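You operate a simulated robot arm through the tools that you are given. There is no shell and no other tool.

The job below is to be done with a simulated robot arm. You get a single attempt, and the scene is never put back.

## Task
Put things in order on the top of the grey bench. At the end: the silver medium steel weight stands where the yellow hand meter stood; the white lidded tin from the top of the grey bench stands where the silver tamper stood; the white catch pot is in the black tub; the yellow hand meter stands where the white lidded tin stood; the silver tamper stands where the white catch pot stood; whatever was shut is shut again. Leave all else as you found it, and nothing knocked over.
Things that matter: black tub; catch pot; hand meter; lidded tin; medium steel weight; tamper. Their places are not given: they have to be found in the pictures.

The check looks at the end state, three seconds after you hand in, the way a careful person would. Anything else that was tipped, shoved, dropped, spilled or broken makes it a failure.

## Robot
A 6-joint arm with a two-finger parallel gripper, fixed in place. Base frame: the origin is at the foot of the arm, x ahead of it, y to its left, z up; the work surface is at about z = 0. Lengths are in mm, angles in rad, forces in N, time in s.
With the tool pointing down near the work surface it reaches from about 120 to 500 mm from the base axis. Its first joint turns from -1.257 to 1.257 rad. Payload 0.65 kg.
Tool frame: the origin (TCP) lies between the finger pads and is the grasp point; the fingertips stand 25 mm ahead of it; z points along the fingers, y is the line along which they close. Largest opening 76 mm; finger width 18, thickness 10; the body of the gripper, 36 by 78 mm, starts 45 mm behind the TCP.
Orientation is that of the tool frame in the base frame, as [roll, pitch, yaw] about the fixed x, y, z axes, in that order (R = Rz(yaw) Ry(pitch) Rx(roll)). With the fingers straight down and closing along the base's y, the tool's x points along the base's -x, its y along +y and its z along -z.

## Interface
- The arm moves only by the tool nudge_tool. Its arguments are lists of equal length, an entry for each row: "offset": the shift along the tool's x, y, z in units of 200 mm (1.0 is 200 mm), a list of three; "angular": the turn, a rotation vector about the tool's x, y, z in units of 60 degrees (1.0 is 60 degrees), a list of three; "hand": the finger opening in mm, from 0 to 76. In form: {"offset": [[x, y, z], ...], "angular": [[rx, ry, rz], ...], "hand": [hand, ...]}. A call has 1 to 20 rows; each row is the pose to reach, as a shift and turn from the pose commanded when the call began, along the tool's axes at that moment. A call with a number of a shift or a turn outside -1 to 1 is refused whole. Rows are played at 5 a second. More than 50 mm and 0.15 rad between two rows, or a gripper value outside its range, and nothing of the call is played. Where a pose cannot be reached the arm comes as near as it can. A force on the tool above 40 N (or 10 N above the force at the start of the call, whichever is more), or a blocked arm, ends the call early, and 0.2 s more pass. The fingers move at their own pace (about 108 mm/s each) and stop on an object; they squeeze with about 30 N. The grip force told is the motor's: it shows also when the fingers shut on nothing. Time passes only in rows, and 0.2 s behind the last, so rows that repeat a pose let the fingers close. The reply holds the time, the measured pose of the TCP, the force on the tool along the base axes, the opening and the grip force, in the units named above and with some noise, with the torque about the TCP (base axes, N m) and any sound that the robot's microphone picked up.
- Cameras (640 x 400 px; columns grow to the right, rows downward): "scene" is fixed at [68.3, 268.7, 389.5]; the picture's right is [-0.73, -0.69, 0.00], its down [-0.40, 0.42, -0.81] and it looks along [0.56, -0.59, -0.58] (base axes); focal length 214 px, centre (320, 200). "wrist" rides on the gripper at [58, 11, -81] in the tool frame; the picture's right is [-0.18, 0.98, 0.00], its down [-0.75, -0.14, -0.64] and it looks along [-0.63, -0.12, 0.77] (tool axes); focal length 243 px, centre (320, 200).
- snapshot(camera): a new picture of that camera. It takes no simulated time.
- point_at(camera, pixels): there is no depth. For up to 12 entries [column, row, z] of the newest picture of that camera ("zoom" is the newest enlarged one), the place [x, y] in the base frame at which the ray of that pixel passes the height z, good to about 2 mm, but the place of the scene camera against the robot may be out by one fixed shift of up to 25 mm in any direction. It takes no simulated time.
- inspect(camera, box): a new picture of the part [left, top, right, bottom] of that camera's present view, enlarged. It takes no simulated time.
- close_job(): hands the job in; it is judged then, once.

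Leave the gripper open and the arm clear of the work at the hand-in unless told otherwise.

The tools are called after "Emit:" as a command line: name --argument value ..., lists and objects as JSON in quotes. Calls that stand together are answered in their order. nudge_tool: Moves the arm, as the interface text tells. Its arguments: {"type":"object","properties":{"offset":{"type":"array","items":{"type":"array","items":{"type":"number"}}},"angular":{"type":"array","items":{"type":"array","items":{"type":"number"}}},"hand":{"type":"array","items":{"type":"number"}}},"required":["offset","angular","hand"]} The other tools are called the same way: snapshot (camera) takes a picture; point_at (camera, pixels) gives the place at which the rays of pixels pass given heights; inspect (camera, box) takes an enlarged picture of a part of a camera's view; close_job () hands the job in.

At the start:

```text
clock: 0.0
tool_pos: [195.2, 100.9, 306.8]
tool_rot: [3.141, -0.001, 3.14]
ft_force: [0.1, -0.7, 0.2]
wrist_torque: [-0.01, -0.01, 0.01]
grip_width: 75.8
gripper_force: 0.0
```

scene: 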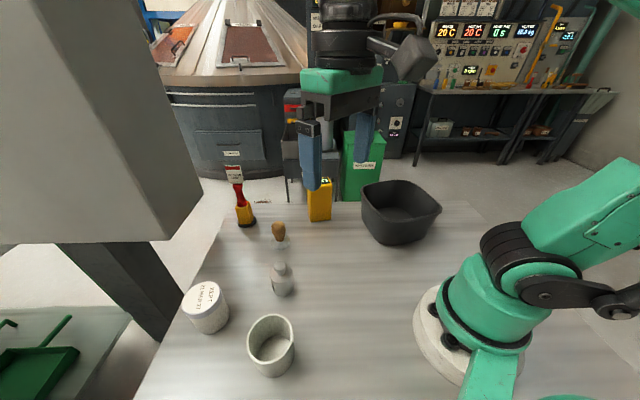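
wrist: 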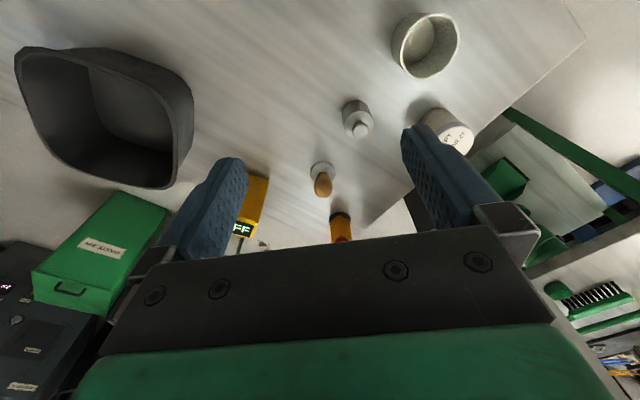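

I can see a black tub, a white open pot, a white lidded tin, a silver weight, something with a wooden handle (likely the tamper), a yellow meter, and a red and yellow thing at (240,210). I'll enlarge the views before moving.

Emit:
inspect --camera "scene" --box '[160, 150, 480, 400]'

Emit:
inspect --camera "wrist" --box '[200, 0, 520, 260]'

Emit:
inspect --camera "scene" --box '[210, 150, 350, 310]'

```text
1.60 times, centred on (320, 275) of scene
```

zoom: 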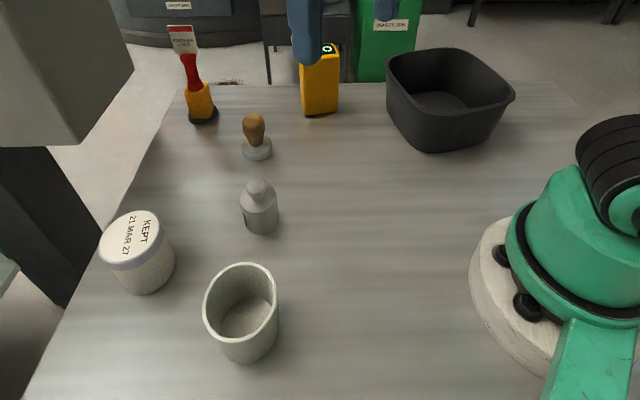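

```text
1.54 times, centred on (360, 130) of wrist
```

zoom: 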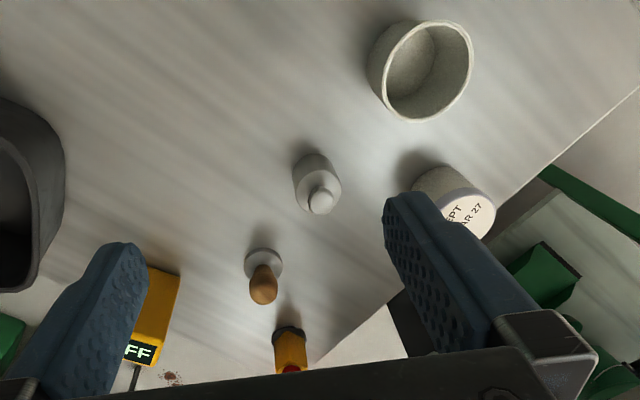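

```text
2.50 times, centred on (280, 230) of scene
```

zoom: 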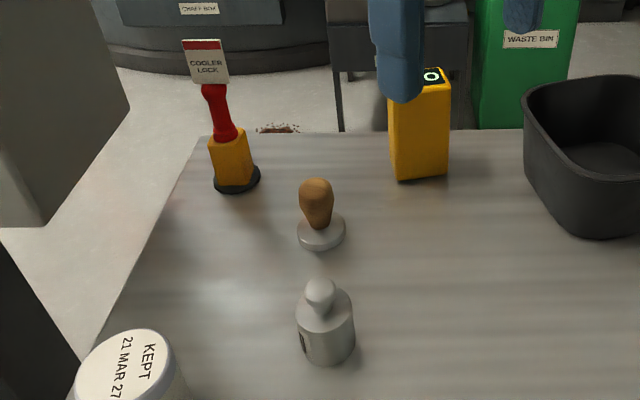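

The items are identified, including a red "COOLER LOCK" switch that I won't touch. I'll zoom on the wrist view again so I can turn pixels into positions.

Emit:
inspect --camera "wrist" --box '[200, 0, 520, 260]'

Emit:
point_at --camera "zoom" --pixels '[[428, 70, 0], [428, 70, 60], [308, 168, 0], [320, 200, 60], [262, 258, 0], [263, 290, 50], [289, 335, 0], [430, 185, 0], [470, 210, 60], [160, 320, 0], [165, 280, 90]]'

Emit:
point_at --camera "scene" --pixels '[[271, 362, 0], [281, 285, 0], [280, 245, 0], [246, 222, 0], [210, 320, 0], [320, 217, 0], [400, 235, 0], [222, 205, 0], [445, 201, 0]]'

```text
1.54 times, centred on (360, 130) of wrist
```

zoom: 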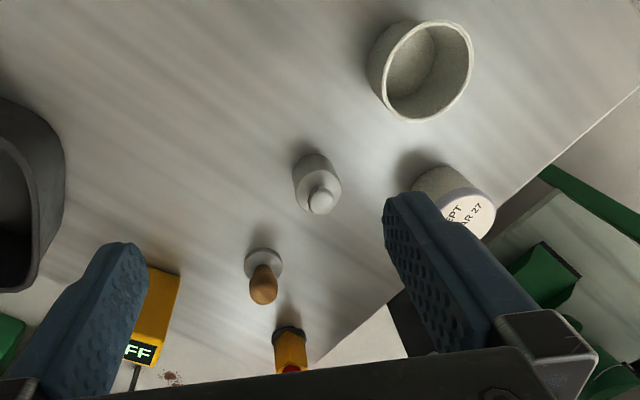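

```text
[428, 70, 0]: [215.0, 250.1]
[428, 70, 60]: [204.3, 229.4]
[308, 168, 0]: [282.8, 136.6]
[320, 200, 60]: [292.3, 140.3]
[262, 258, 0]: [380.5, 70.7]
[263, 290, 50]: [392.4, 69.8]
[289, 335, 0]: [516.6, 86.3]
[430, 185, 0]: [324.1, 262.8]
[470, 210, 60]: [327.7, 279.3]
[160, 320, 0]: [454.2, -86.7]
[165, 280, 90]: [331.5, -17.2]
```

```text
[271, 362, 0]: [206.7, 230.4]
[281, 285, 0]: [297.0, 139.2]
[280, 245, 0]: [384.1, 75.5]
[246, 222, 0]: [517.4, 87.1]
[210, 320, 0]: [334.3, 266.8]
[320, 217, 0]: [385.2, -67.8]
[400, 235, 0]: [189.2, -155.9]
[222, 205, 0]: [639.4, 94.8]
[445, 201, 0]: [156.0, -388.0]
```

First position estimates, in mm:

| Item | x, y |
|---|---|
| Pot | (206, 231) |
| Weight | (288, 138) |
| Tamper | (383, 73) |
| Tin | (326, 265) |
| Meter | about (390, -70) |
| Tub | about (220, -180) |

The grey cabinet at upper left may overhang the bench near the tin. I'll yaw the tool left in place, high up, to look at it.

Emit:
nudge_tool --offset '[[0, 0, 0], [0, 0, 0], [0, 0, 0], [0, 0, 0], [0, 0, 0]]' --angular '[[0, 0, -0.133], [0, 0, -0.266], [0, 0, -0.4], [0, 0, -0.533], [0, 0, -0.667]]' --hand '[76, 76, 76, 76, 76]'

Emit:
snapshot --camera "wrist"

Emit:
snapshot --camera "scene"

```text
clock: 1.2
tool_pos: [195.8, 101.2, 307.5]
tool_rot: [-3.141, 0.002, -2.44]
ft_force: [-0.2, 0.3, -0.3]
wrist_torque: [0.03, -0.01, 0.01]
grip_width: 76.0
gripper_force: 0.0
```

```text
taken
```

wrist: 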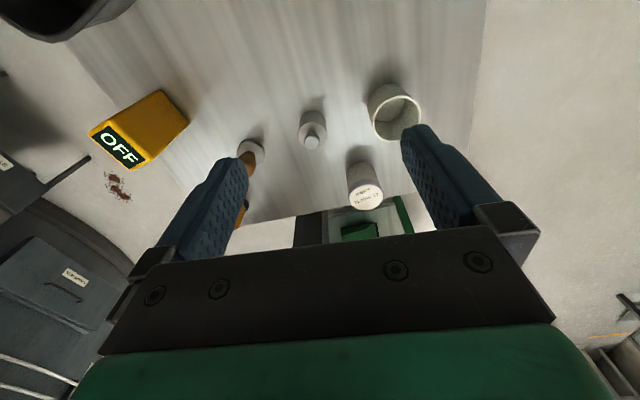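

```text
taken
```

scene: 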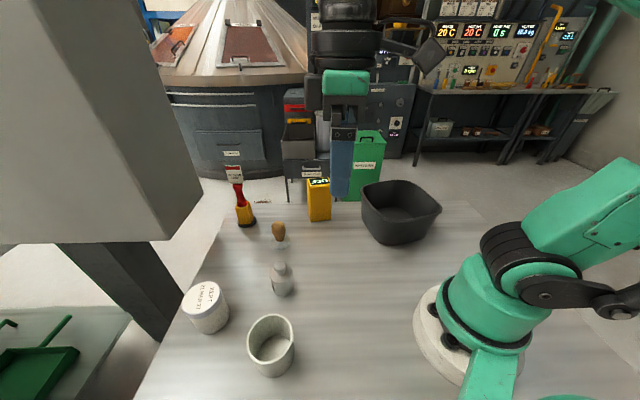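

The post shows beyond the bench edge at about (310,225), but my palm hides the box on it. I'll tilt the tool outward by about 30° to look higher.

Emit:
nudge_tool --offset '[[0, 0, 0], [0, 0, 0], [0, 0, 0], [0, 0, 0]]' --angular '[[0, -0.13, 0], [0, -0.26, 0], [0, -0.39, 0], [0, -0.5, 0]]' --hand '[76, 76, 76, 76]'

Emit:
snapshot --camera "wrist"

```text
clock: 2.2
tool_pos: [194.9, 101.8, 307.4]
tool_rot: [3.141, 0.528, -2.444]
ft_force: [-0.6, -0.3, 0.2]
wrist_torque: [-0.01, 0.02, 0.0]
grip_width: 75.9
gripper_force: 0.0
```

```text
taken
```

wrist: 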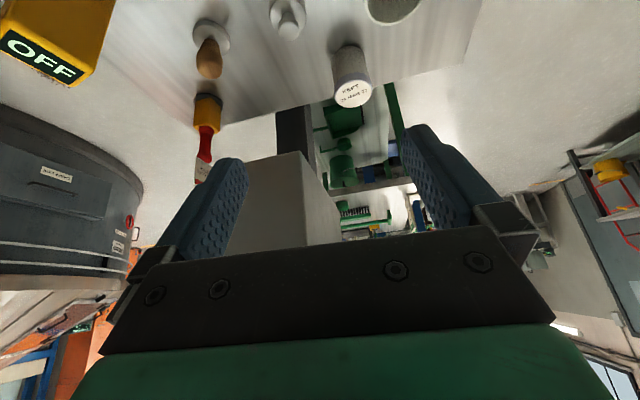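

Now the grey box shows, with its nearest bottom corner at about (302,152) in the wrist view and about (163,242) in the scene view. I'll compare the rays at several heights to place it.

Emit:
point_at --camera "wrist" --pixels '[[302, 152, 0], [302, 152, 50], [302, 152, 100], [302, 152, 150], [302, 152, 200], [245, 165, 50], [245, 165, 100], [245, 165, 150]]'

Emit:
point_at --camera "scene" --pixels '[[163, 242, 0], [163, 242, 50], [163, 242, 100], [163, 242, 150], [163, 242, 200], [205, 190, 0], [205, 190, 50], [205, 190, 100], [205, 190, 150], [205, 190, 200]]'

```text
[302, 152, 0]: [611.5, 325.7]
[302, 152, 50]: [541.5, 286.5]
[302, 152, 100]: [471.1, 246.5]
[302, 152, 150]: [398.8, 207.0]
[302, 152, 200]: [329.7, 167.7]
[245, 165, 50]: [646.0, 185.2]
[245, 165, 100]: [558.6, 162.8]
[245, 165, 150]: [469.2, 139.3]
```

```text
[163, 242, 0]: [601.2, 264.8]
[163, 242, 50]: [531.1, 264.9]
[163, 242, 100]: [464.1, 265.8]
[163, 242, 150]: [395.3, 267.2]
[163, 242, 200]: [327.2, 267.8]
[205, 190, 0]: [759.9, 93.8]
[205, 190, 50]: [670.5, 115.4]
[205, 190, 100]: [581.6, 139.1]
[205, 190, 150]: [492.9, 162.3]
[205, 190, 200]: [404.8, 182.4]
```

The box corner comes out at about (506, 266) and about 60–75 mm up, so it's roughly 180 mm beyond the tin and well away from the work. I'll undo the tilt and take close views of the left-hand objects.

Emit:
nudge_tool --offset '[[0, 0, 0], [0, 0, 0], [0, 0, 0], [0, 0, 0]]' --angular '[[0, 0.13, 0], [0, 0.26, 0], [0, 0.39, 0], [0, 0.5, 0]]' --hand '[76, 76, 76, 76]'

Emit:
inspect --camera "wrist" --box '[230, 70, 450, 230]'

```text
clock: 3.2
tool_pos: [195.9, 100.5, 307.3]
tool_rot: [3.141, -0.001, -2.443]
ft_force: [-0.3, -0.4, 0.2]
wrist_torque: [-0.02, 0.03, 0.0]
grip_width: 75.9
gripper_force: 0.2
```

```text
2.50 times, centred on (340, 150) of wrist
```

zoom: 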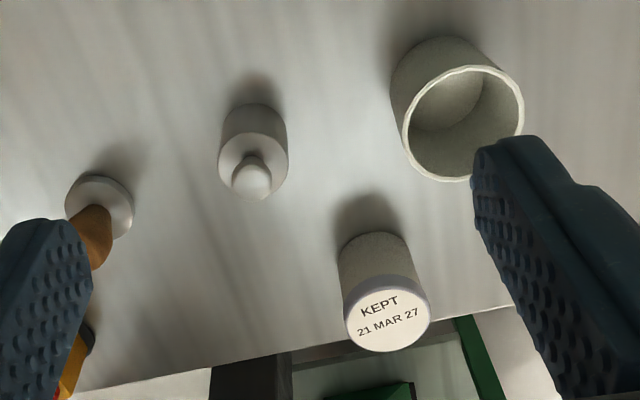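

This view is clear. I'll convert the base edges at z=0 and the top edges at trial heights.

Emit:
point_at --camera "zoom" --pixels '[[437, 37, 0], [391, 82, 0], [255, 103, 0], [219, 142, 0], [288, 128, 0], [373, 232, 0], [338, 262, 0], [407, 250, 0], [98, 175, 0], [66, 203, 0], [134, 210, 0], [270, 30, 0]]'

Emit:
point_at --camera "zoom" --pixels '[[463, 123, 60], [463, 123, 80], [402, 130, 70], [524, 112, 70], [253, 181, 50], [253, 181, 70], [389, 320, 60], [389, 320, 80], [347, 325, 70], [431, 315, 70], [219, 160, 40], [288, 160, 40]]'

```text
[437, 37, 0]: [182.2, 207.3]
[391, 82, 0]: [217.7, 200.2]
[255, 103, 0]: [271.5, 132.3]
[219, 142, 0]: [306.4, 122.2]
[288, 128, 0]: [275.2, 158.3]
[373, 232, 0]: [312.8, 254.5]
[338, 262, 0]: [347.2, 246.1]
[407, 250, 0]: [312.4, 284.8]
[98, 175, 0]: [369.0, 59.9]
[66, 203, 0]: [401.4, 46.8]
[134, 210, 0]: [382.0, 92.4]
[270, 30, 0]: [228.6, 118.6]
```

```text
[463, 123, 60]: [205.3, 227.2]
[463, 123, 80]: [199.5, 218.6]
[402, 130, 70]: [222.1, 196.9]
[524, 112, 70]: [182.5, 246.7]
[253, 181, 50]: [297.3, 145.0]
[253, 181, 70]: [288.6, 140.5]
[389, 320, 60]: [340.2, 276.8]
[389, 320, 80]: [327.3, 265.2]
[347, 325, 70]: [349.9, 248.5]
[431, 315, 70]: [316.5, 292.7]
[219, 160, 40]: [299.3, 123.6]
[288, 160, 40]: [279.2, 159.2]
```

From these points:

- **Pot:** centre about (204, 229), about 62 mm across, about 60 mm high.
- **Weight:** about (291, 141).
- **Tin:** about (330, 268).
- **Tamper:** about (386, 71).

Next I'll move right, staying high, to view the tub and the meter.

Emit:
nudge_tool --offset '[[0.088, -0.081, 0], [0.177, -0.162, 0], [0.265, -0.243, 0], [0.353, -0.324, 0], [0.442, -0.404, 0], [0.53, -0.485, 0], [0.619, -0.566, 0], [0.707, -0.647, 0]]' --angular '[[0, 0, 0.125], [0, 0, 0.25], [0, 0, 0.375], [0, 0, 0.5], [0, 0, 0.625], [0, 0, 0.75], [0, 0, 0.875], [0, 0, 1.0]]' --hand '[76, 76, 76, 76, 76, 76, 76, 76]'

Emit:
snapshot --camera "wrist"

Emit:
snapshot --camera "scene"

```text
clock: 5.0
tool_pos: [169.7, -89.5, 308.2]
tool_rot: [-3.141, 0.0, 2.793]
ft_force: [-0.3, 0.9, 0.1]
wrist_torque: [0.0, -0.01, 0.0]
grip_width: 76.1
gripper_force: 0.0
```

```text
taken
```

wrist: 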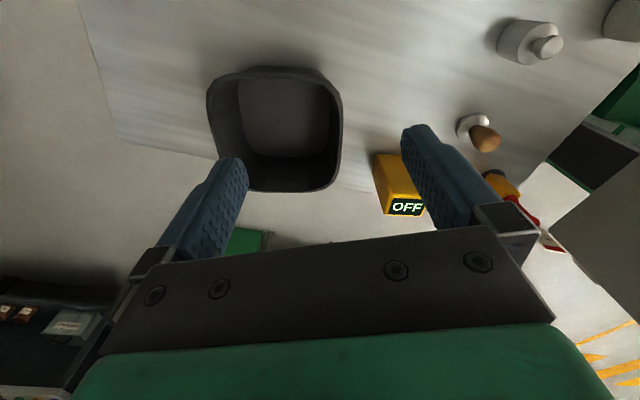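

```text
taken
```

scene: 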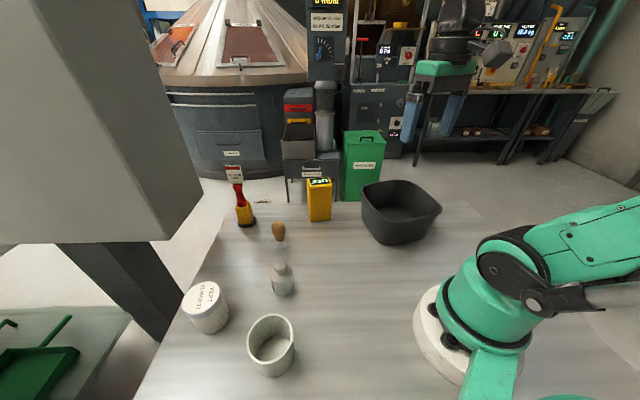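

Emit:
inspect --camera "wrist" --box '[180, 50, 440, 230]'

Emit:
inspect --camera "scene" --box '[290, 160, 450, 260]'

```text
2.22 times, centred on (310, 140) of wrist
```

zoom: 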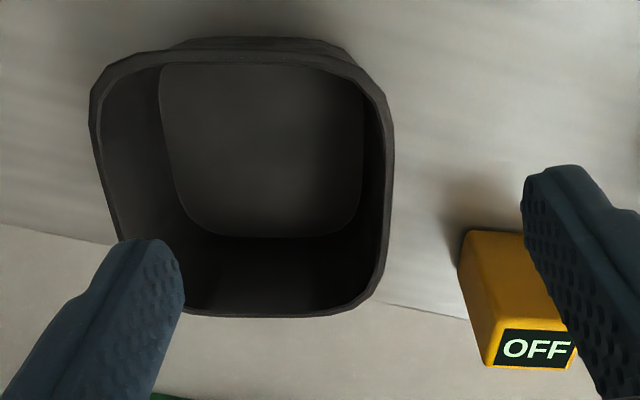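

```text
4.00 times, centred on (370, 210) of scene
```

zoom: 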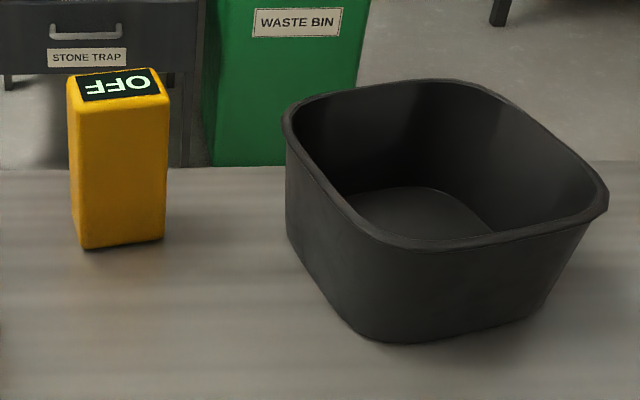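

The tub is empty with a flat floor. The meter stands upright with an "OFF" display. I'll convert tub and meter pixels from a fresh wrist zoom.

Emit:
inspect --camera "wrist" --box '[180, 50, 440, 230]'

Emit:
point_at --camera "zoom" --pixels '[[160, 75, 3], [170, 160, 3], [230, 236, 3], [310, 236, 3], [360, 190, 3], [362, 100, 3], [270, 65, 3], [88, 120, 70], [393, 150, 70], [250, 55, 70], [280, 314, 70], [255, 38, 0]]'

Emit:
point_at --camera "zoom" --pixels '[[465, 231, 0], [458, 262, 0], [520, 233, 0], [485, 366, 80], [497, 328, 85], [577, 335, 85], [568, 368, 80], [0, 225, 0], [440, 312, 0]]'

Emit:
point_at --camera "scene" --pixels '[[310.5, 217, 0], [312, 221.5, 0], [330.5, 219, 0], [308, 181, 80], [312, 185, 80], [331, 183, 80], [328, 177, 80], [376, 243, 0], [311, 206, 0]]'

```text
2.22 times, centred on (310, 140) of wrist
```

zoom: 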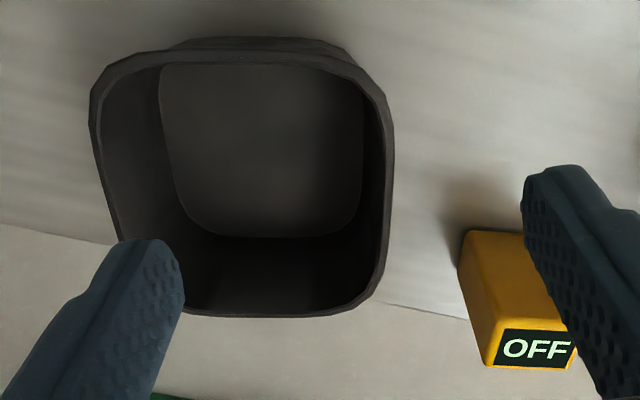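

```text
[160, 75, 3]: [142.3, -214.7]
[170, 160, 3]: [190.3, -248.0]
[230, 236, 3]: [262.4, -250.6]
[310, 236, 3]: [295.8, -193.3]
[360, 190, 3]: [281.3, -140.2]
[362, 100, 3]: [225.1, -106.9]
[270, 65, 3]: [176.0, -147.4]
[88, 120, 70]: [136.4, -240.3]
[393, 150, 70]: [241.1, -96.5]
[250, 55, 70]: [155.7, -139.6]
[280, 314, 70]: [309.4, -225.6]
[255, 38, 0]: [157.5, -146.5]
```

```text
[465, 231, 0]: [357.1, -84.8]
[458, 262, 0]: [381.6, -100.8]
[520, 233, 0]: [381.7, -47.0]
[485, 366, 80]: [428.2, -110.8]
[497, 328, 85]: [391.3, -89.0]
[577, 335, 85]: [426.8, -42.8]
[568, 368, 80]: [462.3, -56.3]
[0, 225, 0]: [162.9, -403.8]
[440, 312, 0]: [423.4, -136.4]
```

```text
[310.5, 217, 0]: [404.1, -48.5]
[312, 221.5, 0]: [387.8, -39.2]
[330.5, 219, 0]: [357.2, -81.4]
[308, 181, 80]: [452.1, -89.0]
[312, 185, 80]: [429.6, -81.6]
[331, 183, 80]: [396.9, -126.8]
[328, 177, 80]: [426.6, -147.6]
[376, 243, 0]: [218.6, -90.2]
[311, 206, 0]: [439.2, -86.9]
```

The tub floor is roughly 130 mm square, centred near (226, -188), and big enough for the pot plus fingers. The meter has a base corner near (357, -84). I'll move closer to the meter for a clean view.

Emit:
nudge_tool --offset '[[-0.105, 0.078, 0.0725], [-0.21, 0.156, 0.145], [-0.314, 0.234, 0.2175], [-0.419, 0.312, 0.29]]' --angular '[[0, 0, 0], [0, 0, 0], [0, 0, 0], [0, 0, 0]]' --hand '[76, 76, 76, 76]'

Emit:
snapshot --camera "wrist"

```text
clock: 6.0
tool_pos: [271.4, -60.9, 247.1]
tool_rot: [-3.142, 0.0, 2.793]
ft_force: [-0.1, 1.1, -1.1]
wrist_torque: [-0.03, -0.01, -0.01]
grip_width: 76.0
gripper_force: 0.0
```

```text
taken
```

wrist: 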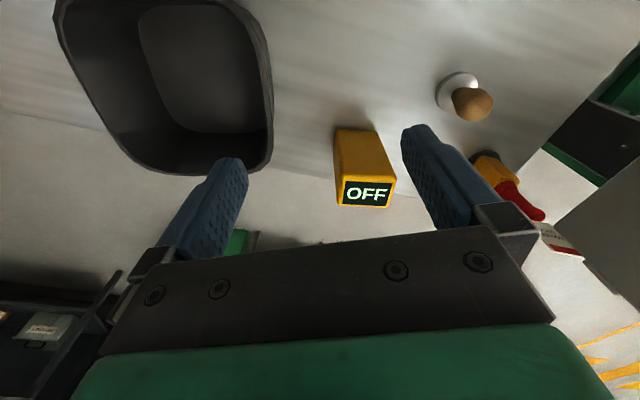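

The meter is now clear of the fingers. I'll zoom on it and on the tamper.

Emit:
inspect --camera "wrist" --box '[420, 50, 520, 140]'

Emit:
point_at --camera "zoom" --pixels '[[320, 200, 0]]'

Emit:
inspect --camera "wrist" --box '[300, 110, 420, 220]'

Emit:
point_at --camera "zoom" --pixels '[[225, 75, 0], [375, 75, 0], [320, 200, 0]]'

```text
4.44 times, centred on (470, 95) of wrist
```

zoom: 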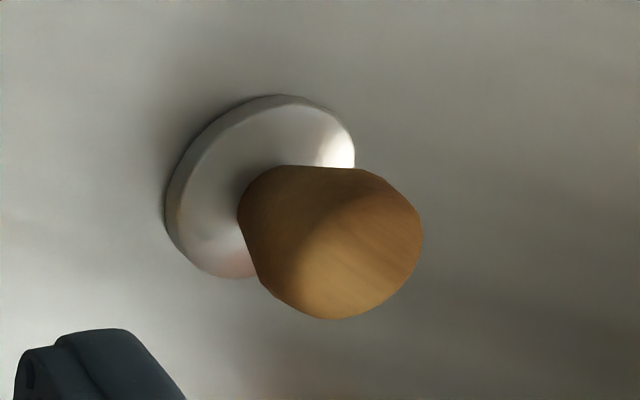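

```text
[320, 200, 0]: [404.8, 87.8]
```

```text
3.64 times, centred on (360, 165) of wrist
```

zoom: 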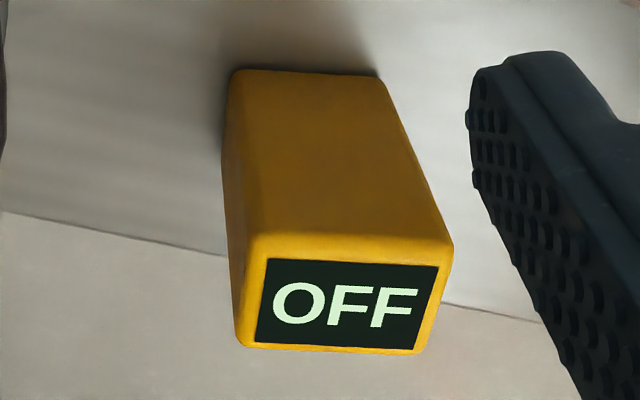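

```text
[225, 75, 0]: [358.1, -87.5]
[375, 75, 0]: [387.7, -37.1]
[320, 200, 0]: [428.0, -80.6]
```

I'll fit the meter's height and footprint by converting the base and top corners at trial heights.

Emit:
point_at --camera "zoom" --pixels '[[231, 72, 0], [380, 77, 0], [222, 158, 0], [250, 237, 70], [250, 237, 80], [250, 237, 90], [452, 243, 80], [240, 346, 80], [418, 352, 80], [240, 346, 90], [418, 352, 90], [452, 243, 90]]'

```text
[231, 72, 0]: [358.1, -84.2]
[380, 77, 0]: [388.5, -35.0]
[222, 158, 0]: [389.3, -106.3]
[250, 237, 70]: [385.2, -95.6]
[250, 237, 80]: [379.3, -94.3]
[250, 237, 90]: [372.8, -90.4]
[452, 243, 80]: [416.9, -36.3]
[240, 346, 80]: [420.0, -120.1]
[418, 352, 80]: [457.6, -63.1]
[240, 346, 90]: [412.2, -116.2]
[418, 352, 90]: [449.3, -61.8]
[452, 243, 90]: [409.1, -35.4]
```

The meter fits as about 58 × 40 mm and 113 mm tall, centred near (390, -70), with its long side along about 58°. Next I'll look at the tamper and weight from closer.

Emit:
nudge_tool --offset '[[0.079, 0.144, 0], [0.158, 0.288, 0], [0.237, 0.433, 0], [0.316, 0.577, 0]]' --angular '[[0, 0, -0.125], [0, 0, -0.25], [0, 0, -0.375], [0, 0, -0.5]]' --hand '[76, 76, 76, 76]'

Emit:
snapshot --camera "wrist"

```text
clock: 7.0
tool_pos: [249.9, 69.2, 246.9]
tool_rot: [3.141, 0.001, -2.965]
ft_force: [-0.7, -0.5, 0.1]
wrist_torque: [0.0, -0.01, -0.02]
grip_width: 76.2
gripper_force: 0.0
```

```text
taken
```

wrist: 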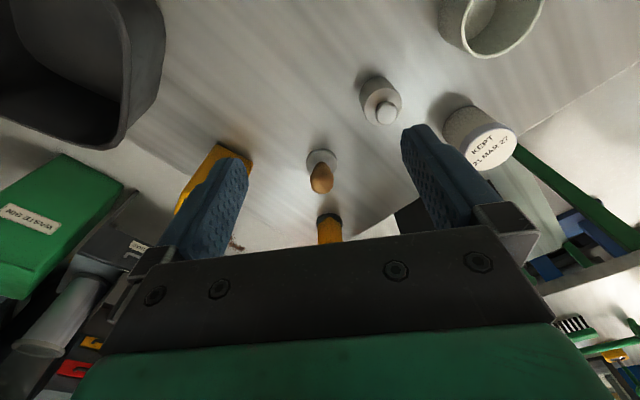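

Emit:
inspect --camera "wrist" --box '[280, 130, 370, 210]'

Emit:
inspect --camera "wrist" --box '[340, 60, 430, 140]'

Emit:
inspect --camera "wrist" --box '[420, 80, 530, 180]'

```text
5.00 times, centred on (325, 170) of wrist
```

zoom: 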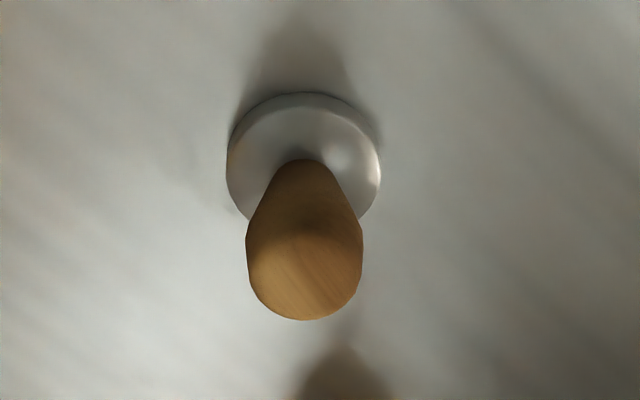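

```text
5.00 times, centred on (385, 100) of wrist
```

zoom: 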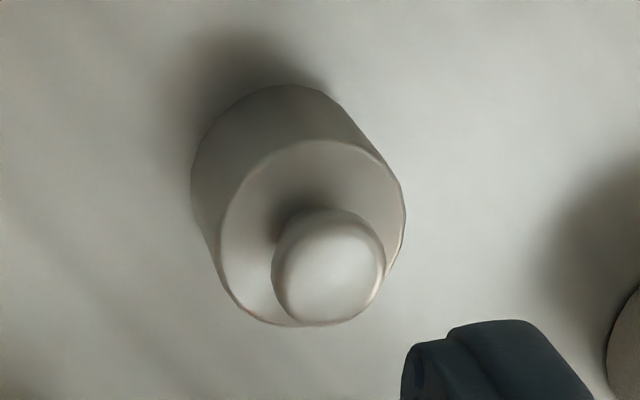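

```text
4.00 times, centred on (475, 130) of wrist
```

zoom: 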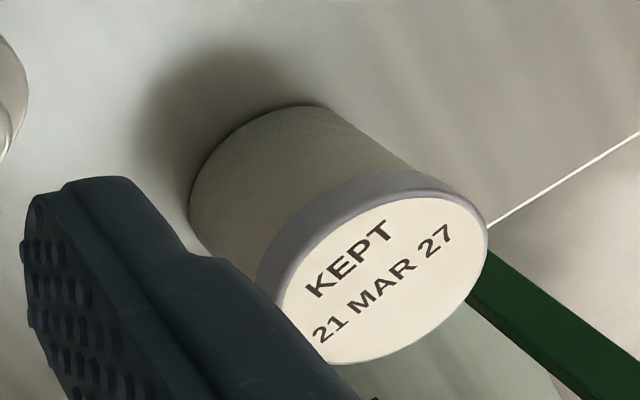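

I'll convert these edges for the tamper, weight and tin using full-frame wrist pixels.

Emit:
snapshot --camera "wrist"

Emit:
point_at --camera "wrist" --pixels '[[321, 148.6, 0], [306.2, 163, 4], [337.2, 164.4, 4], [321.6, 163.6, 5], [322, 194, 40], [322, 194, 60], [322, 194, 80], [310.4, 180, 50], [333.6, 180, 50]]'

Emit:
point_at --camera "wrist" --pixels '[[378, 76.8, 0], [359.4, 95, 0], [383.6, 106.4, 30], [383.6, 106.4, 40], [383.6, 106.4, 50], [383.6, 106.4, 60], [365.2, 105, 40], [402, 103, 40], [387, 114, 60], [387, 114, 80]]'

Emit:
point_at --camera "wrist" --pixels '[[470, 106.75, 0], [442.5, 131, 0], [490.5, 149.5, 50], [490.5, 149.5, 60], [490.5, 149.5, 70], [490.5, 149.5, 80], [516.75, 138.75, 65], [461, 168, 65], [505, 127.5, 65], [480, 170.5, 65]]'

```text
taken
```

wrist: 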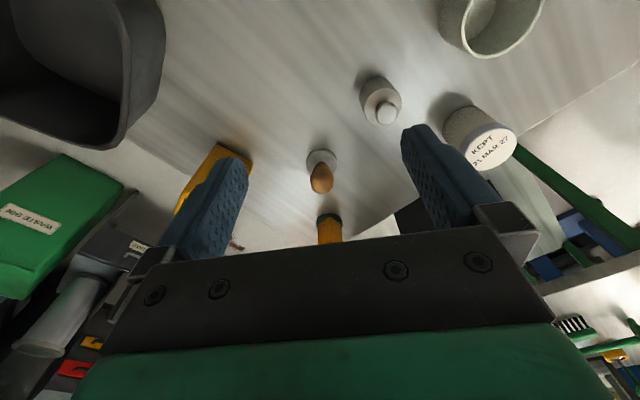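

```text
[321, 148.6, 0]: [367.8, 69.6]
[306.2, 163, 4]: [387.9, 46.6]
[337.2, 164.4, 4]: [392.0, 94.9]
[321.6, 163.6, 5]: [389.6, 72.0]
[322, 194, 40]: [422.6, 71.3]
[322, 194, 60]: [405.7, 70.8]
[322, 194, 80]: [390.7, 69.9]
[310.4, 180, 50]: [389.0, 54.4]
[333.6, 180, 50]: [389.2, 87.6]
```

```text
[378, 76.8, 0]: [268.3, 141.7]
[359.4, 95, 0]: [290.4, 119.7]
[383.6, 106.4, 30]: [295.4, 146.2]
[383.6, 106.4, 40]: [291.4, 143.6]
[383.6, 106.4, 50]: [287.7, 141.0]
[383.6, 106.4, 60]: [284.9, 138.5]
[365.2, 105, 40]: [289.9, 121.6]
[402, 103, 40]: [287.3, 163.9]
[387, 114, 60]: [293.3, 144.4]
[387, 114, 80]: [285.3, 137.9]
```

```text
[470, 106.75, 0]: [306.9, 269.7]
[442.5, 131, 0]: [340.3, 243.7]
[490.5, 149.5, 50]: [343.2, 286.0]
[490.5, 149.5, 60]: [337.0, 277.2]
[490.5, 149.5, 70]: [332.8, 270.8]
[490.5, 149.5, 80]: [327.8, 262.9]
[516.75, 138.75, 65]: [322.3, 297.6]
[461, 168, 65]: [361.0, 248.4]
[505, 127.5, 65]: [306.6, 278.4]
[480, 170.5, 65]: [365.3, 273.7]
```

I now have good fits:

| Item | Centre (mm) | Size |
|---|---|---|
| Tamper | (390.5, 71) | Disc 48 mm across |
| Weight | (291, 141) | 44 mm across, body about 43 mm high |
| Tin | (333.5, 270) | About 54 mm across, about 70 mm high |

I'll zoom in on the tin's lid, since I want to grip below it, and on the pot, tamper and weight from the side.

Emit:
inspect --camera "scene" --box '[170, 270, 240, 340]'

Emit:
inspect --camera "scene" --box '[235, 210, 325, 300]'

Emit:
inspect --camera "scene" --box '[230, 300, 310, 390]'

```text
5.71 times, centred on (205, 305) of scene
```

zoom: 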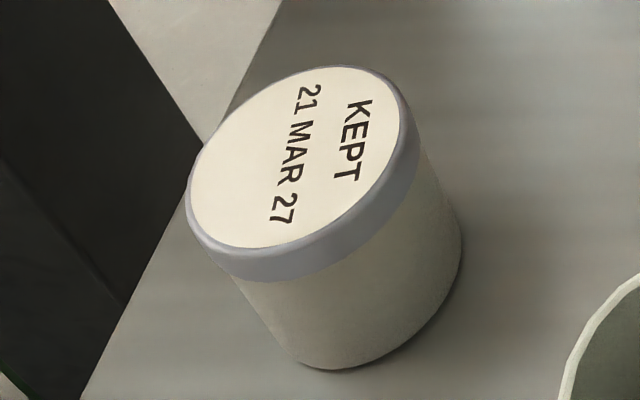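

```text
4.44 times, centred on (280, 255) of scene
```

zoom: 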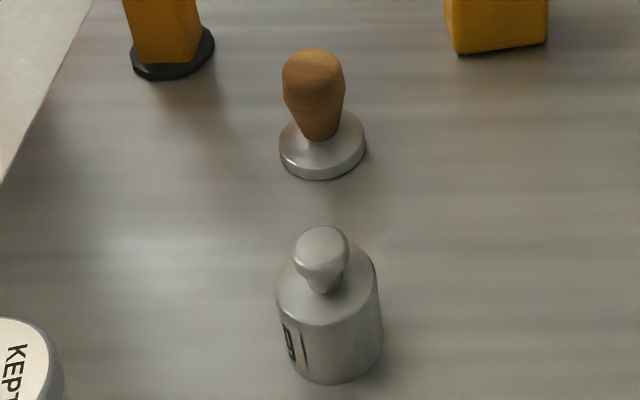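

```text
4.44 times, centred on (270, 345) of scene
```

zoom: 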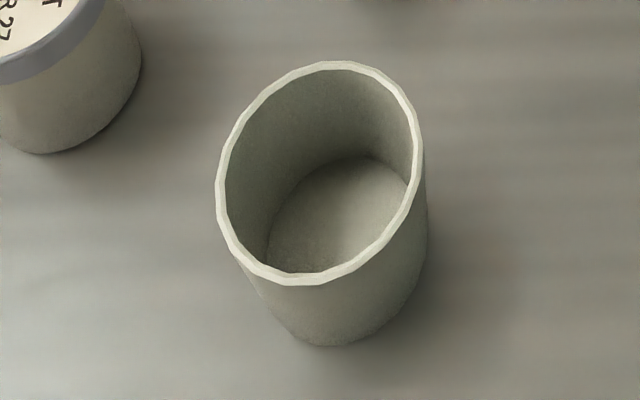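

The tin's lid overhangs slightly and is labelled "KEPT", so I'll grip the tin only on its body. I'll start with the pot by moving above its estimated centre (204, 228.5) and checking with the wrist view.

Emit:
nudge_tool --offset '[[0.0176, 0.165, 0.06], [0.035, 0.33, 0.12], [0.053, 0.495, 0.18], [0.07, 0.66, 0.24], [0.088, 0.8255, 0.3]]' --angular '[[0, 0, -0.1267], [0, 0, -0.2533], [0, 0, -0.38], [0, 0, -0.5067], [0, 0, -0.6333]]' --hand '[76, 76, 76, 76, 76]'

Emit:
snapshot --camera "wrist"

```text
clock: 8.2
tool_pos: [202.0, 231.1, 190.2]
tool_rot: [-3.141, 0.003, -2.303]
ft_force: [-0.1, -0.2, -0.4]
wrist_torque: [-0.01, 0.03, 0.06]
grip_width: 76.0
gripper_force: 0.1
```

```text
taken
```

wrist: 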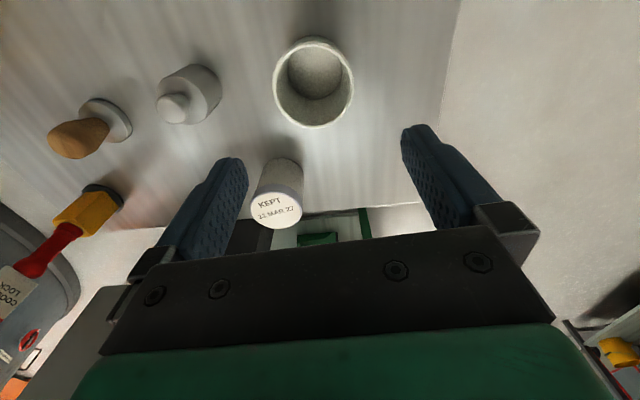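

The pot shows at about (313,85). I'll zoom in and fit its circle.

Emit:
inspect --camera "wrist" --box '[250, 25, 370, 140]'

Emit:
inspect --camera "wrist" --box '[240, 145, 320, 235]'

```text
3.48 times, centred on (310, 82) of wrist
```

zoom: 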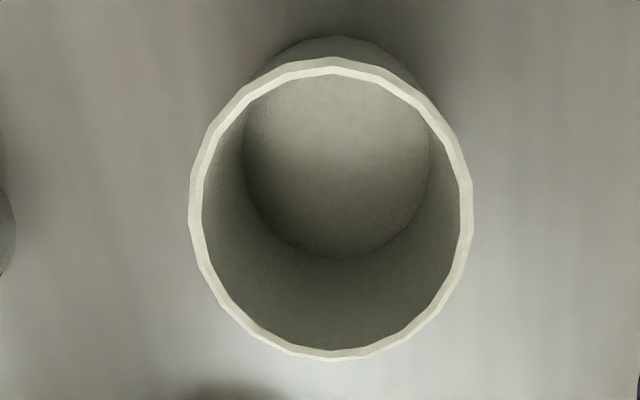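

```text
4.44 times, centred on (280, 190) of wrist
```

zoom: 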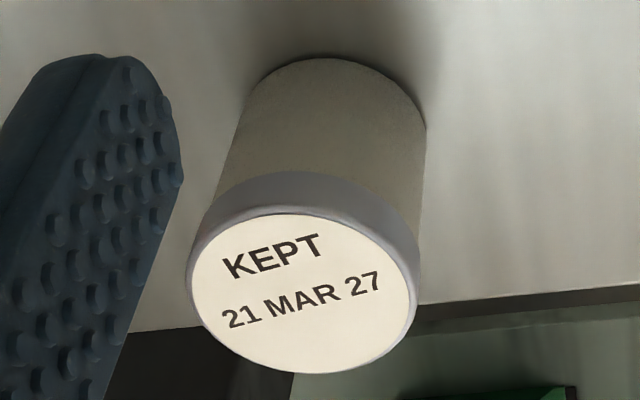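

Emit:
point_at --camera "wrist" --pixels '[[272.1, 83.4, 60], [353.7, 83.4, 60], [312.9, 40.9, 60], [314.3, 128, 60], [314.3, 35.2, 0], [314.9, 72.8, 3], [272.1, 83.4, 70], [353.7, 83.4, 70], [312.9, 40.9, 70], [314.3, 128, 70]]'

Emit:
point_at --camera "wrist" --pixels '[[282.3, 158, 0], [304.1, 174.2, 0], [276.2, 211, 65], [276.2, 211, 70], [276.2, 211, 75], [249.8, 209.1, 70], [302.5, 209.1, 70], [276.6, 192.9, 70], [275.5, 229, 70]]'

```text
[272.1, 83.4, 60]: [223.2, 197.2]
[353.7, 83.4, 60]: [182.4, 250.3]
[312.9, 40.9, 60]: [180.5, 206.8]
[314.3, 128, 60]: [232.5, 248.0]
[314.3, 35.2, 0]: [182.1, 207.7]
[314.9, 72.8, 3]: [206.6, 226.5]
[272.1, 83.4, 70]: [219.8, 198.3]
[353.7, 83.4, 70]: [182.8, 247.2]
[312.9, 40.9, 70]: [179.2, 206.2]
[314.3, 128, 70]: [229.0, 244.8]
```

```text
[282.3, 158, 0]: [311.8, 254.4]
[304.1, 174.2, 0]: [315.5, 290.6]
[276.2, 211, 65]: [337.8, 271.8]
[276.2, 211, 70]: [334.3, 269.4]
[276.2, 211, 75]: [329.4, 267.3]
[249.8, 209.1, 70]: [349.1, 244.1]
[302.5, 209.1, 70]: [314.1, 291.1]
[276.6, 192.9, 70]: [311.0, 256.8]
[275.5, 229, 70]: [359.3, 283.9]
```

The pot's rim fits as about 66 mm across, centred near (206, 227) with a height of about 60. That leaves only about 5 mm of clearance per side, so I'll go down partway, re-centre and let the arm settle before checking again.

Emit:
nudge_tool --offset '[[0, -0.006, 0.18], [-0.001, -0.0128, 0.36], [-0.001, -0.0128, 0.36], [-0.001, -0.0128, 0.36]]' --angular '[[0, 0, 0], [0, 0, 0], [0, 0, 0], [0, 0, 0]]' --hand '[76, 76, 76, 76]'

Emit:
snapshot --camera "wrist"

Emit:
snapshot --camera "scene"

```text
clock: 9.2
tool_pos: [207.4, 228.6, 116.5]
tool_rot: [-3.141, 0.001, -2.303]
ft_force: [-0.3, -0.4, 0.7]
wrist_torque: [0.02, 0.01, -0.02]
grip_width: 76.1
gripper_force: 0.1
```

```text
taken
```

wrist: 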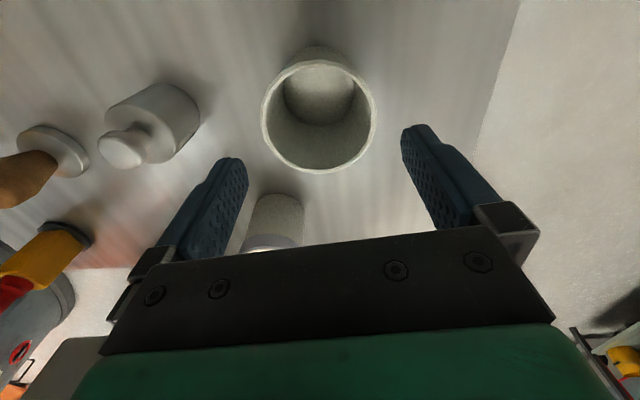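

```text
taken
```

scene: 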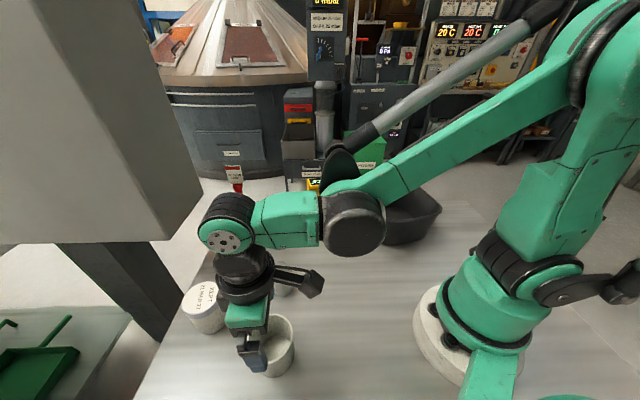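

Now at z≈116. I'll zoom to re-fit the rim against the finger centreline.

Emit:
inspect --camera "wrist" --box '[240, 35, 400, 185]'

Emit:
point_at --camera "zoom" --pixels '[[320, 200, 60]]'

```text
2.67 times, centred on (320, 110) of wrist
```

zoom: 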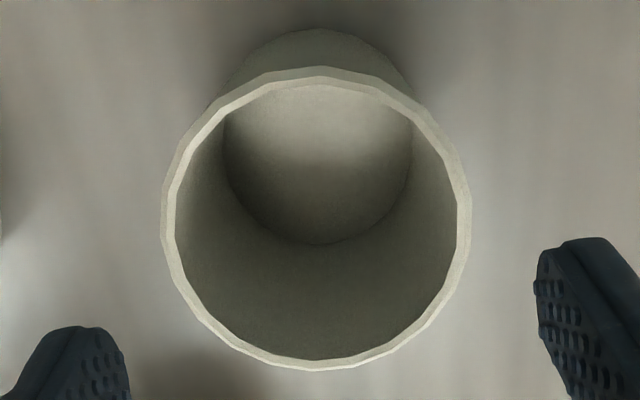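

```text
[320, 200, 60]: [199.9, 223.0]
```

Emit:
point_at --camera "zoom" --pixels '[[160, 210, 60], [472, 210, 60], [318, 67, 60], [315, 370, 60], [318, 30, 0], [318, 160, 3], [160, 210, 65], [472, 210, 65], [318, 67, 65], [315, 370, 65], [225, 150, 3], [412, 150, 3]]'

```text
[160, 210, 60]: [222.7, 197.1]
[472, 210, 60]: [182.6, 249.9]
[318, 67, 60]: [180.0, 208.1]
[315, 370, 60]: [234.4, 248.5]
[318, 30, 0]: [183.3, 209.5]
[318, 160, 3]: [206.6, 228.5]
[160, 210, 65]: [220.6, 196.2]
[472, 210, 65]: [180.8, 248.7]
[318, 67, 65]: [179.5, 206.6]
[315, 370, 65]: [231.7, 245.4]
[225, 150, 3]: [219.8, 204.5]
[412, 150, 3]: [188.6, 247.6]
```

The pot is centred under the gripper: rim centre (207, 228) against TCP (207.4, 228.6). The sides taper slightly. I'll go straight down to z≈40 with the fingers open, then close.

Emit:
nudge_tool --offset '[[0, 0, 0.08], [0, 0, 0.16], [0, 0, 0.24], [0, 0, 0.32], [0, 0, 0.38], [0, 0, 0.38]]' --angular '[[0, 0, 0], [0, 0, 0], [0, 0, 0], [0, 0, 0], [0, 0, 0], [0, 0, 0]]' --hand '[76, 76, 76, 76, 76, 76]'

Emit:
snapshot --camera "wrist"

Emit:
inspect --camera "scene" --box '[200, 280, 330, 400]'

```text
clock: 10.6
tool_pos: [207.4, 229.0, 40.3]
tool_rot: [3.141, 0.001, -2.305]
ft_force: [-0.1, -0.5, 0.7]
wrist_torque: [0.01, 0.03, 0.0]
grip_width: 76.0
gripper_force: 0.0
```

```text
taken
```

wrist: 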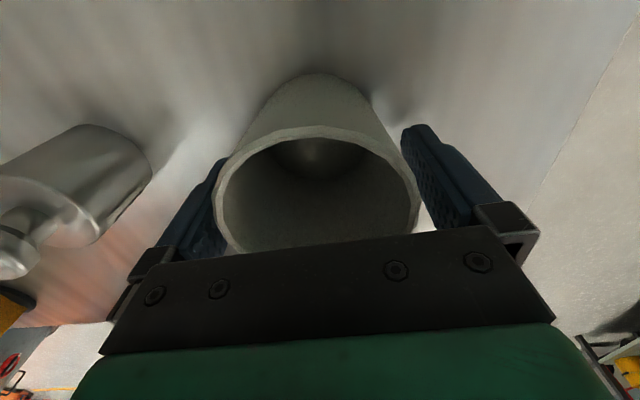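

```text
3.33 times, centred on (265, 340) of scene
```

zoom: 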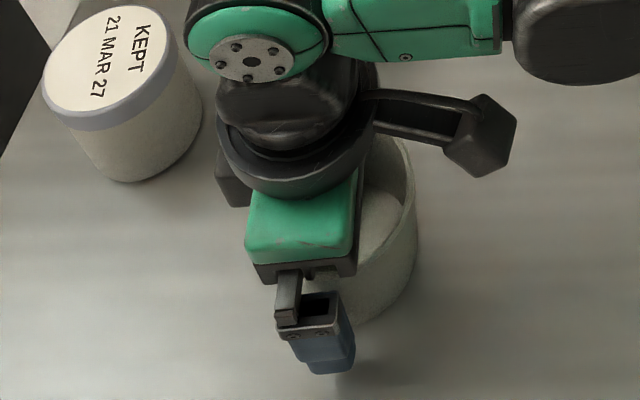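

Both fingers straddle the pot without contact, with zero force. Now I'll close on it.

Emit:
nudge_tool --offset '[[0, 0, 0], [0, 0, 0], [0, 0, 0]]' --angular '[[0, 0, 0], [0, 0, 0], [0, 0, 0]]' --hand '[45, 45, 45]'

```text
clock: 11.4
tool_pos: [206.8, 228.2, 40.7]
tool_rot: [-3.141, 0.001, -2.305]
ft_force: [0.1, -0.1, -0.4]
wrist_torque: [0.03, 0.02, 0.02]
grip_width: 63.0
gripper_force: 29.3
```

The pot is gripped at 63 mm with 29 N. I'll lift slowly to z≈200.

Emit:
nudge_tool --offset '[[0, 0, -0.05], [0, 0, -0.15], [0, 0, -0.3], [0, 0, -0.45], [0, 0, -0.6], [0, 0, -0.75], [0, 0, -0.8], [0, 0, -0.8]]' --angular '[[0, 0, 0], [0, 0, 0], [0, 0, 0], [0, 0, 0], [0, 0, 0], [0, 0, 0], [0, 0, 0], [0, 0, 0]]' --hand '[45, 45, 45, 45, 45, 45, 45, 45]'

Emit:
snapshot --camera "wrist"

Emit:
snapshot --camera "scene"

```text
clock: 13.2
tool_pos: [206.9, 228.1, 201.8]
tool_rot: [-3.14, 0.002, -2.303]
ft_force: [0.9, -0.1, -1.1]
wrist_torque: [0.04, 0.0, 0.01]
grip_width: 62.9
gripper_force: 30.1
```

```text
taken
```

wrist: 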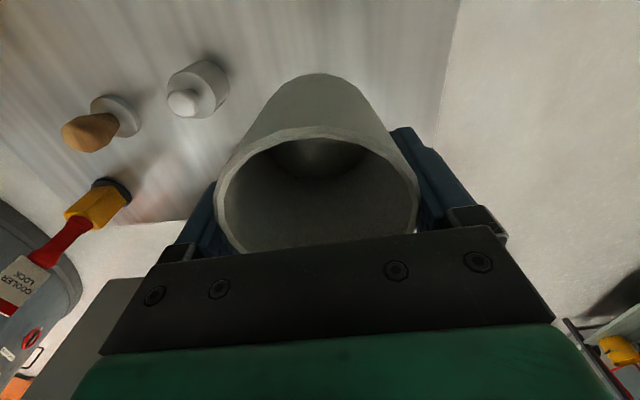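

```text
taken
```

scene: 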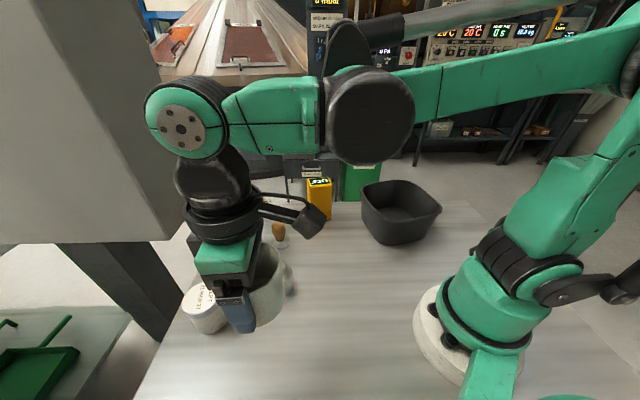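

The pot is up and held level. I'll carry it toward the tub in two steps at z≈200.

Emit:
nudge_tool --offset '[[0.0914, -0.0899, 0], [0.1829, -0.1798, 0], [0.2743, -0.2696, 0], [0.3658, -0.3595, 0], [0.4572, -0.4494, 0], [0.5486, -0.5393, 0], [0.6401, -0.6291, 0], [0.7315, -0.719, 0]]' --angular '[[0, 0, 0.0917], [0, 0, 0.1833], [0, 0, 0.275], [0, 0, 0.3667], [0, 0, 0.4583], [0, 0, 0.55], [0, 0, 0.6417], [0, 0, 0.7333]]' --hand '[45, 45, 45, 45, 45, 45, 45, 45]'

```text
clock: 15.0
tool_pos: [216.9, 22.5, 200.1]
tool_rot: [3.141, 0.0, -3.072]
ft_force: [-0.1, 0.8, -0.6]
wrist_torque: [0.0, 0.02, 0.0]
grip_width: 62.6
gripper_force: 30.1
```

Emit:
nudge_tool --offset '[[0.0026, -0.119, 0], [0.005, -0.238, 0], [0.008, -0.357, 0], [0.0105, -0.4755, 0], [0.013, -0.594, 0], [0.016, -0.713, 0], [0.0184, -0.832, 0], [0.021, -0.951, 0], [0.021, -0.951, 0]]' --angular '[[0, 0, 0.0917], [0, 0, 0.1833], [0, 0, 0.275], [0, 0, 0.3667], [0, 0, 0.4583], [0, 0, 0.55], [0, 0, 0.6417], [0, 0, 0.7333], [0, 0, 0.7333]]' --hand '[45, 45, 45, 45, 45, 45, 45, 45, 45]'

Emit:
snapshot --camera "wrist"

Emit:
snapshot --camera "scene"

```text
clock: 17.0
tool_pos: [225.3, -166.4, 201.2]
tool_rot: [3.141, 0.002, 2.441]
ft_force: [1.0, -0.9, 0.0]
wrist_torque: [0.0, -0.02, 0.01]
grip_width: 62.3
gripper_force: 29.8
```

```text
taken
```

wrist: 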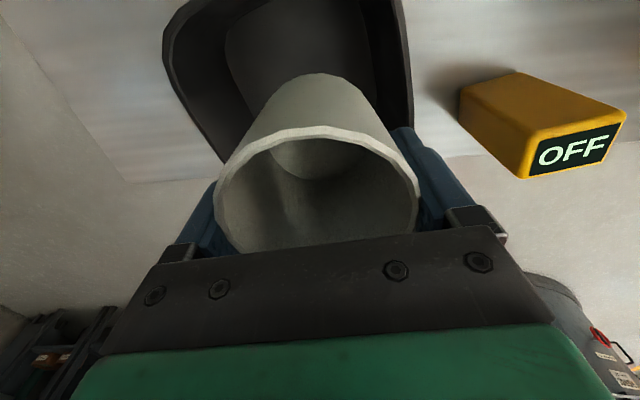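

```text
taken
```

scene: 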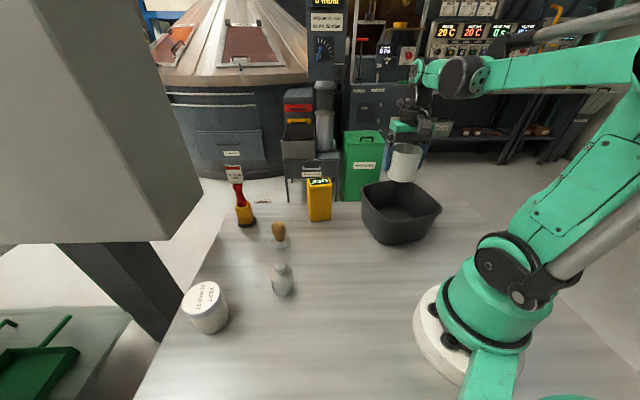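

I'll check the tub's position again from here using the rim and floor edges.

Emit:
inspect --camera "wrist" --box '[150, 0, 430, 175]'

Emit:
point_at --camera "zoom" --pixels '[[320, 200, 0]]'

```text
2.29 times, centred on (290, 88) of wrist
```

zoom: 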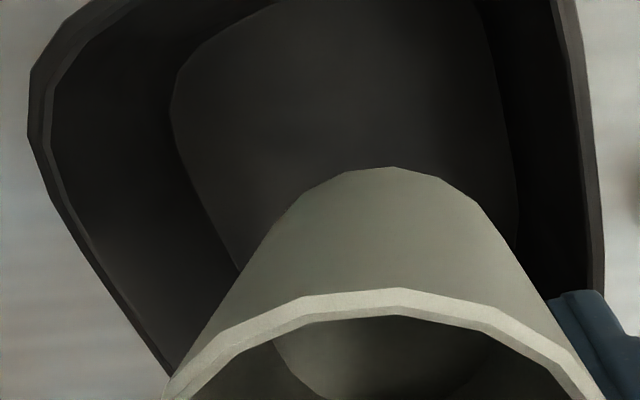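

```text
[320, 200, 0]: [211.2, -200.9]
```

Emit:
point_at --camera "zoom" --pixels '[[172, 110, 3], [238, 270, 3], [500, 100, 3], [517, 210, 3], [480, 10, 3], [270, 5, 3], [30, 100, 70], [170, 375, 70], [568, 5, 70], [603, 280, 70], [40, 130, 80], [600, 200, 80]]'

```text
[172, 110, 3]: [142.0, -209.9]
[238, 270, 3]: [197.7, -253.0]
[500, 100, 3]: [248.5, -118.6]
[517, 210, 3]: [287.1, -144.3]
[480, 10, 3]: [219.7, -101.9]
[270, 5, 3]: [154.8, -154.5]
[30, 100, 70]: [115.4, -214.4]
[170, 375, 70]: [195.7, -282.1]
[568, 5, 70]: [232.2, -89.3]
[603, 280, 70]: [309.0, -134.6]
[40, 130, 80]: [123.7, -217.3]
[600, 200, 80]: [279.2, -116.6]
```

The floor centre is confirmed near (226, -187). I'll shift over it and go down to z≈50, which puts the pot's bottom about 9 mm above the bench plane.

Emit:
nudge_tool --offset '[[-0.035, -0.038, 0], [-0.07, -0.0753, 0], [-0.07, -0.0753, 0.1], [-0.07, -0.0753, 0.2], [-0.07, -0.0753, 0.3], [-0.07, -0.0753, 0.4], [-0.07, -0.0753, 0.5], [-0.07, -0.0753, 0.6], [-0.07, -0.0753, 0.68], [-0.07, -0.0753, 0.755], [-0.07, -0.0753, 0.755]]' --angular '[[0, 0, 0], [0, 0, 0], [0, 0, 0], [0, 0, 0], [0, 0, 0], [0, 0, 0], [0, 0, 0], [0, 0, 0], [0, 0, 0], [0, 0, 0], [0, 0, 0]]' --hand '[45, 45, 45, 45, 45, 45, 45, 45, 45, 45, 45]'

Emit:
snapshot --camera "scene"

Emit:
snapshot --camera "wrist"

```text
clock: 19.4
tool_pos: [226.4, -186.6, 50.0]
tool_rot: [-3.142, 0.0, 2.445]
ft_force: [-0.6, 0.3, -1.0]
wrist_torque: [-0.01, 0.02, 0.02]
grip_width: 62.0
gripper_force: 30.1
```

```text
taken
```

scene: 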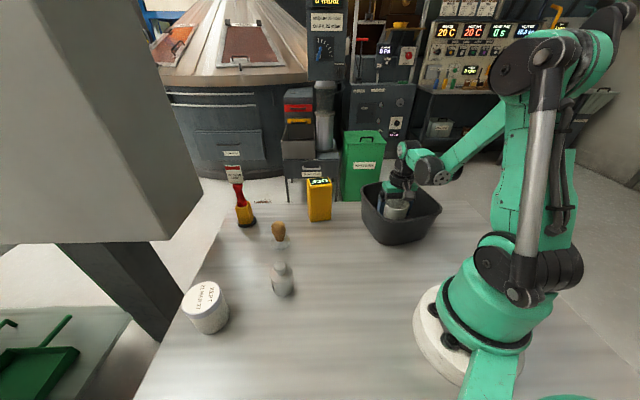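

```text
taken
```

wrist: 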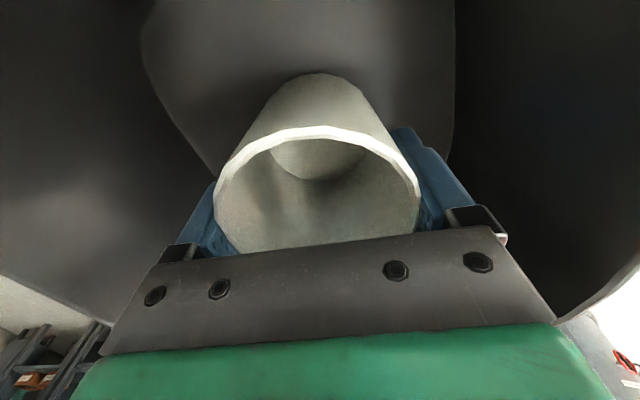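

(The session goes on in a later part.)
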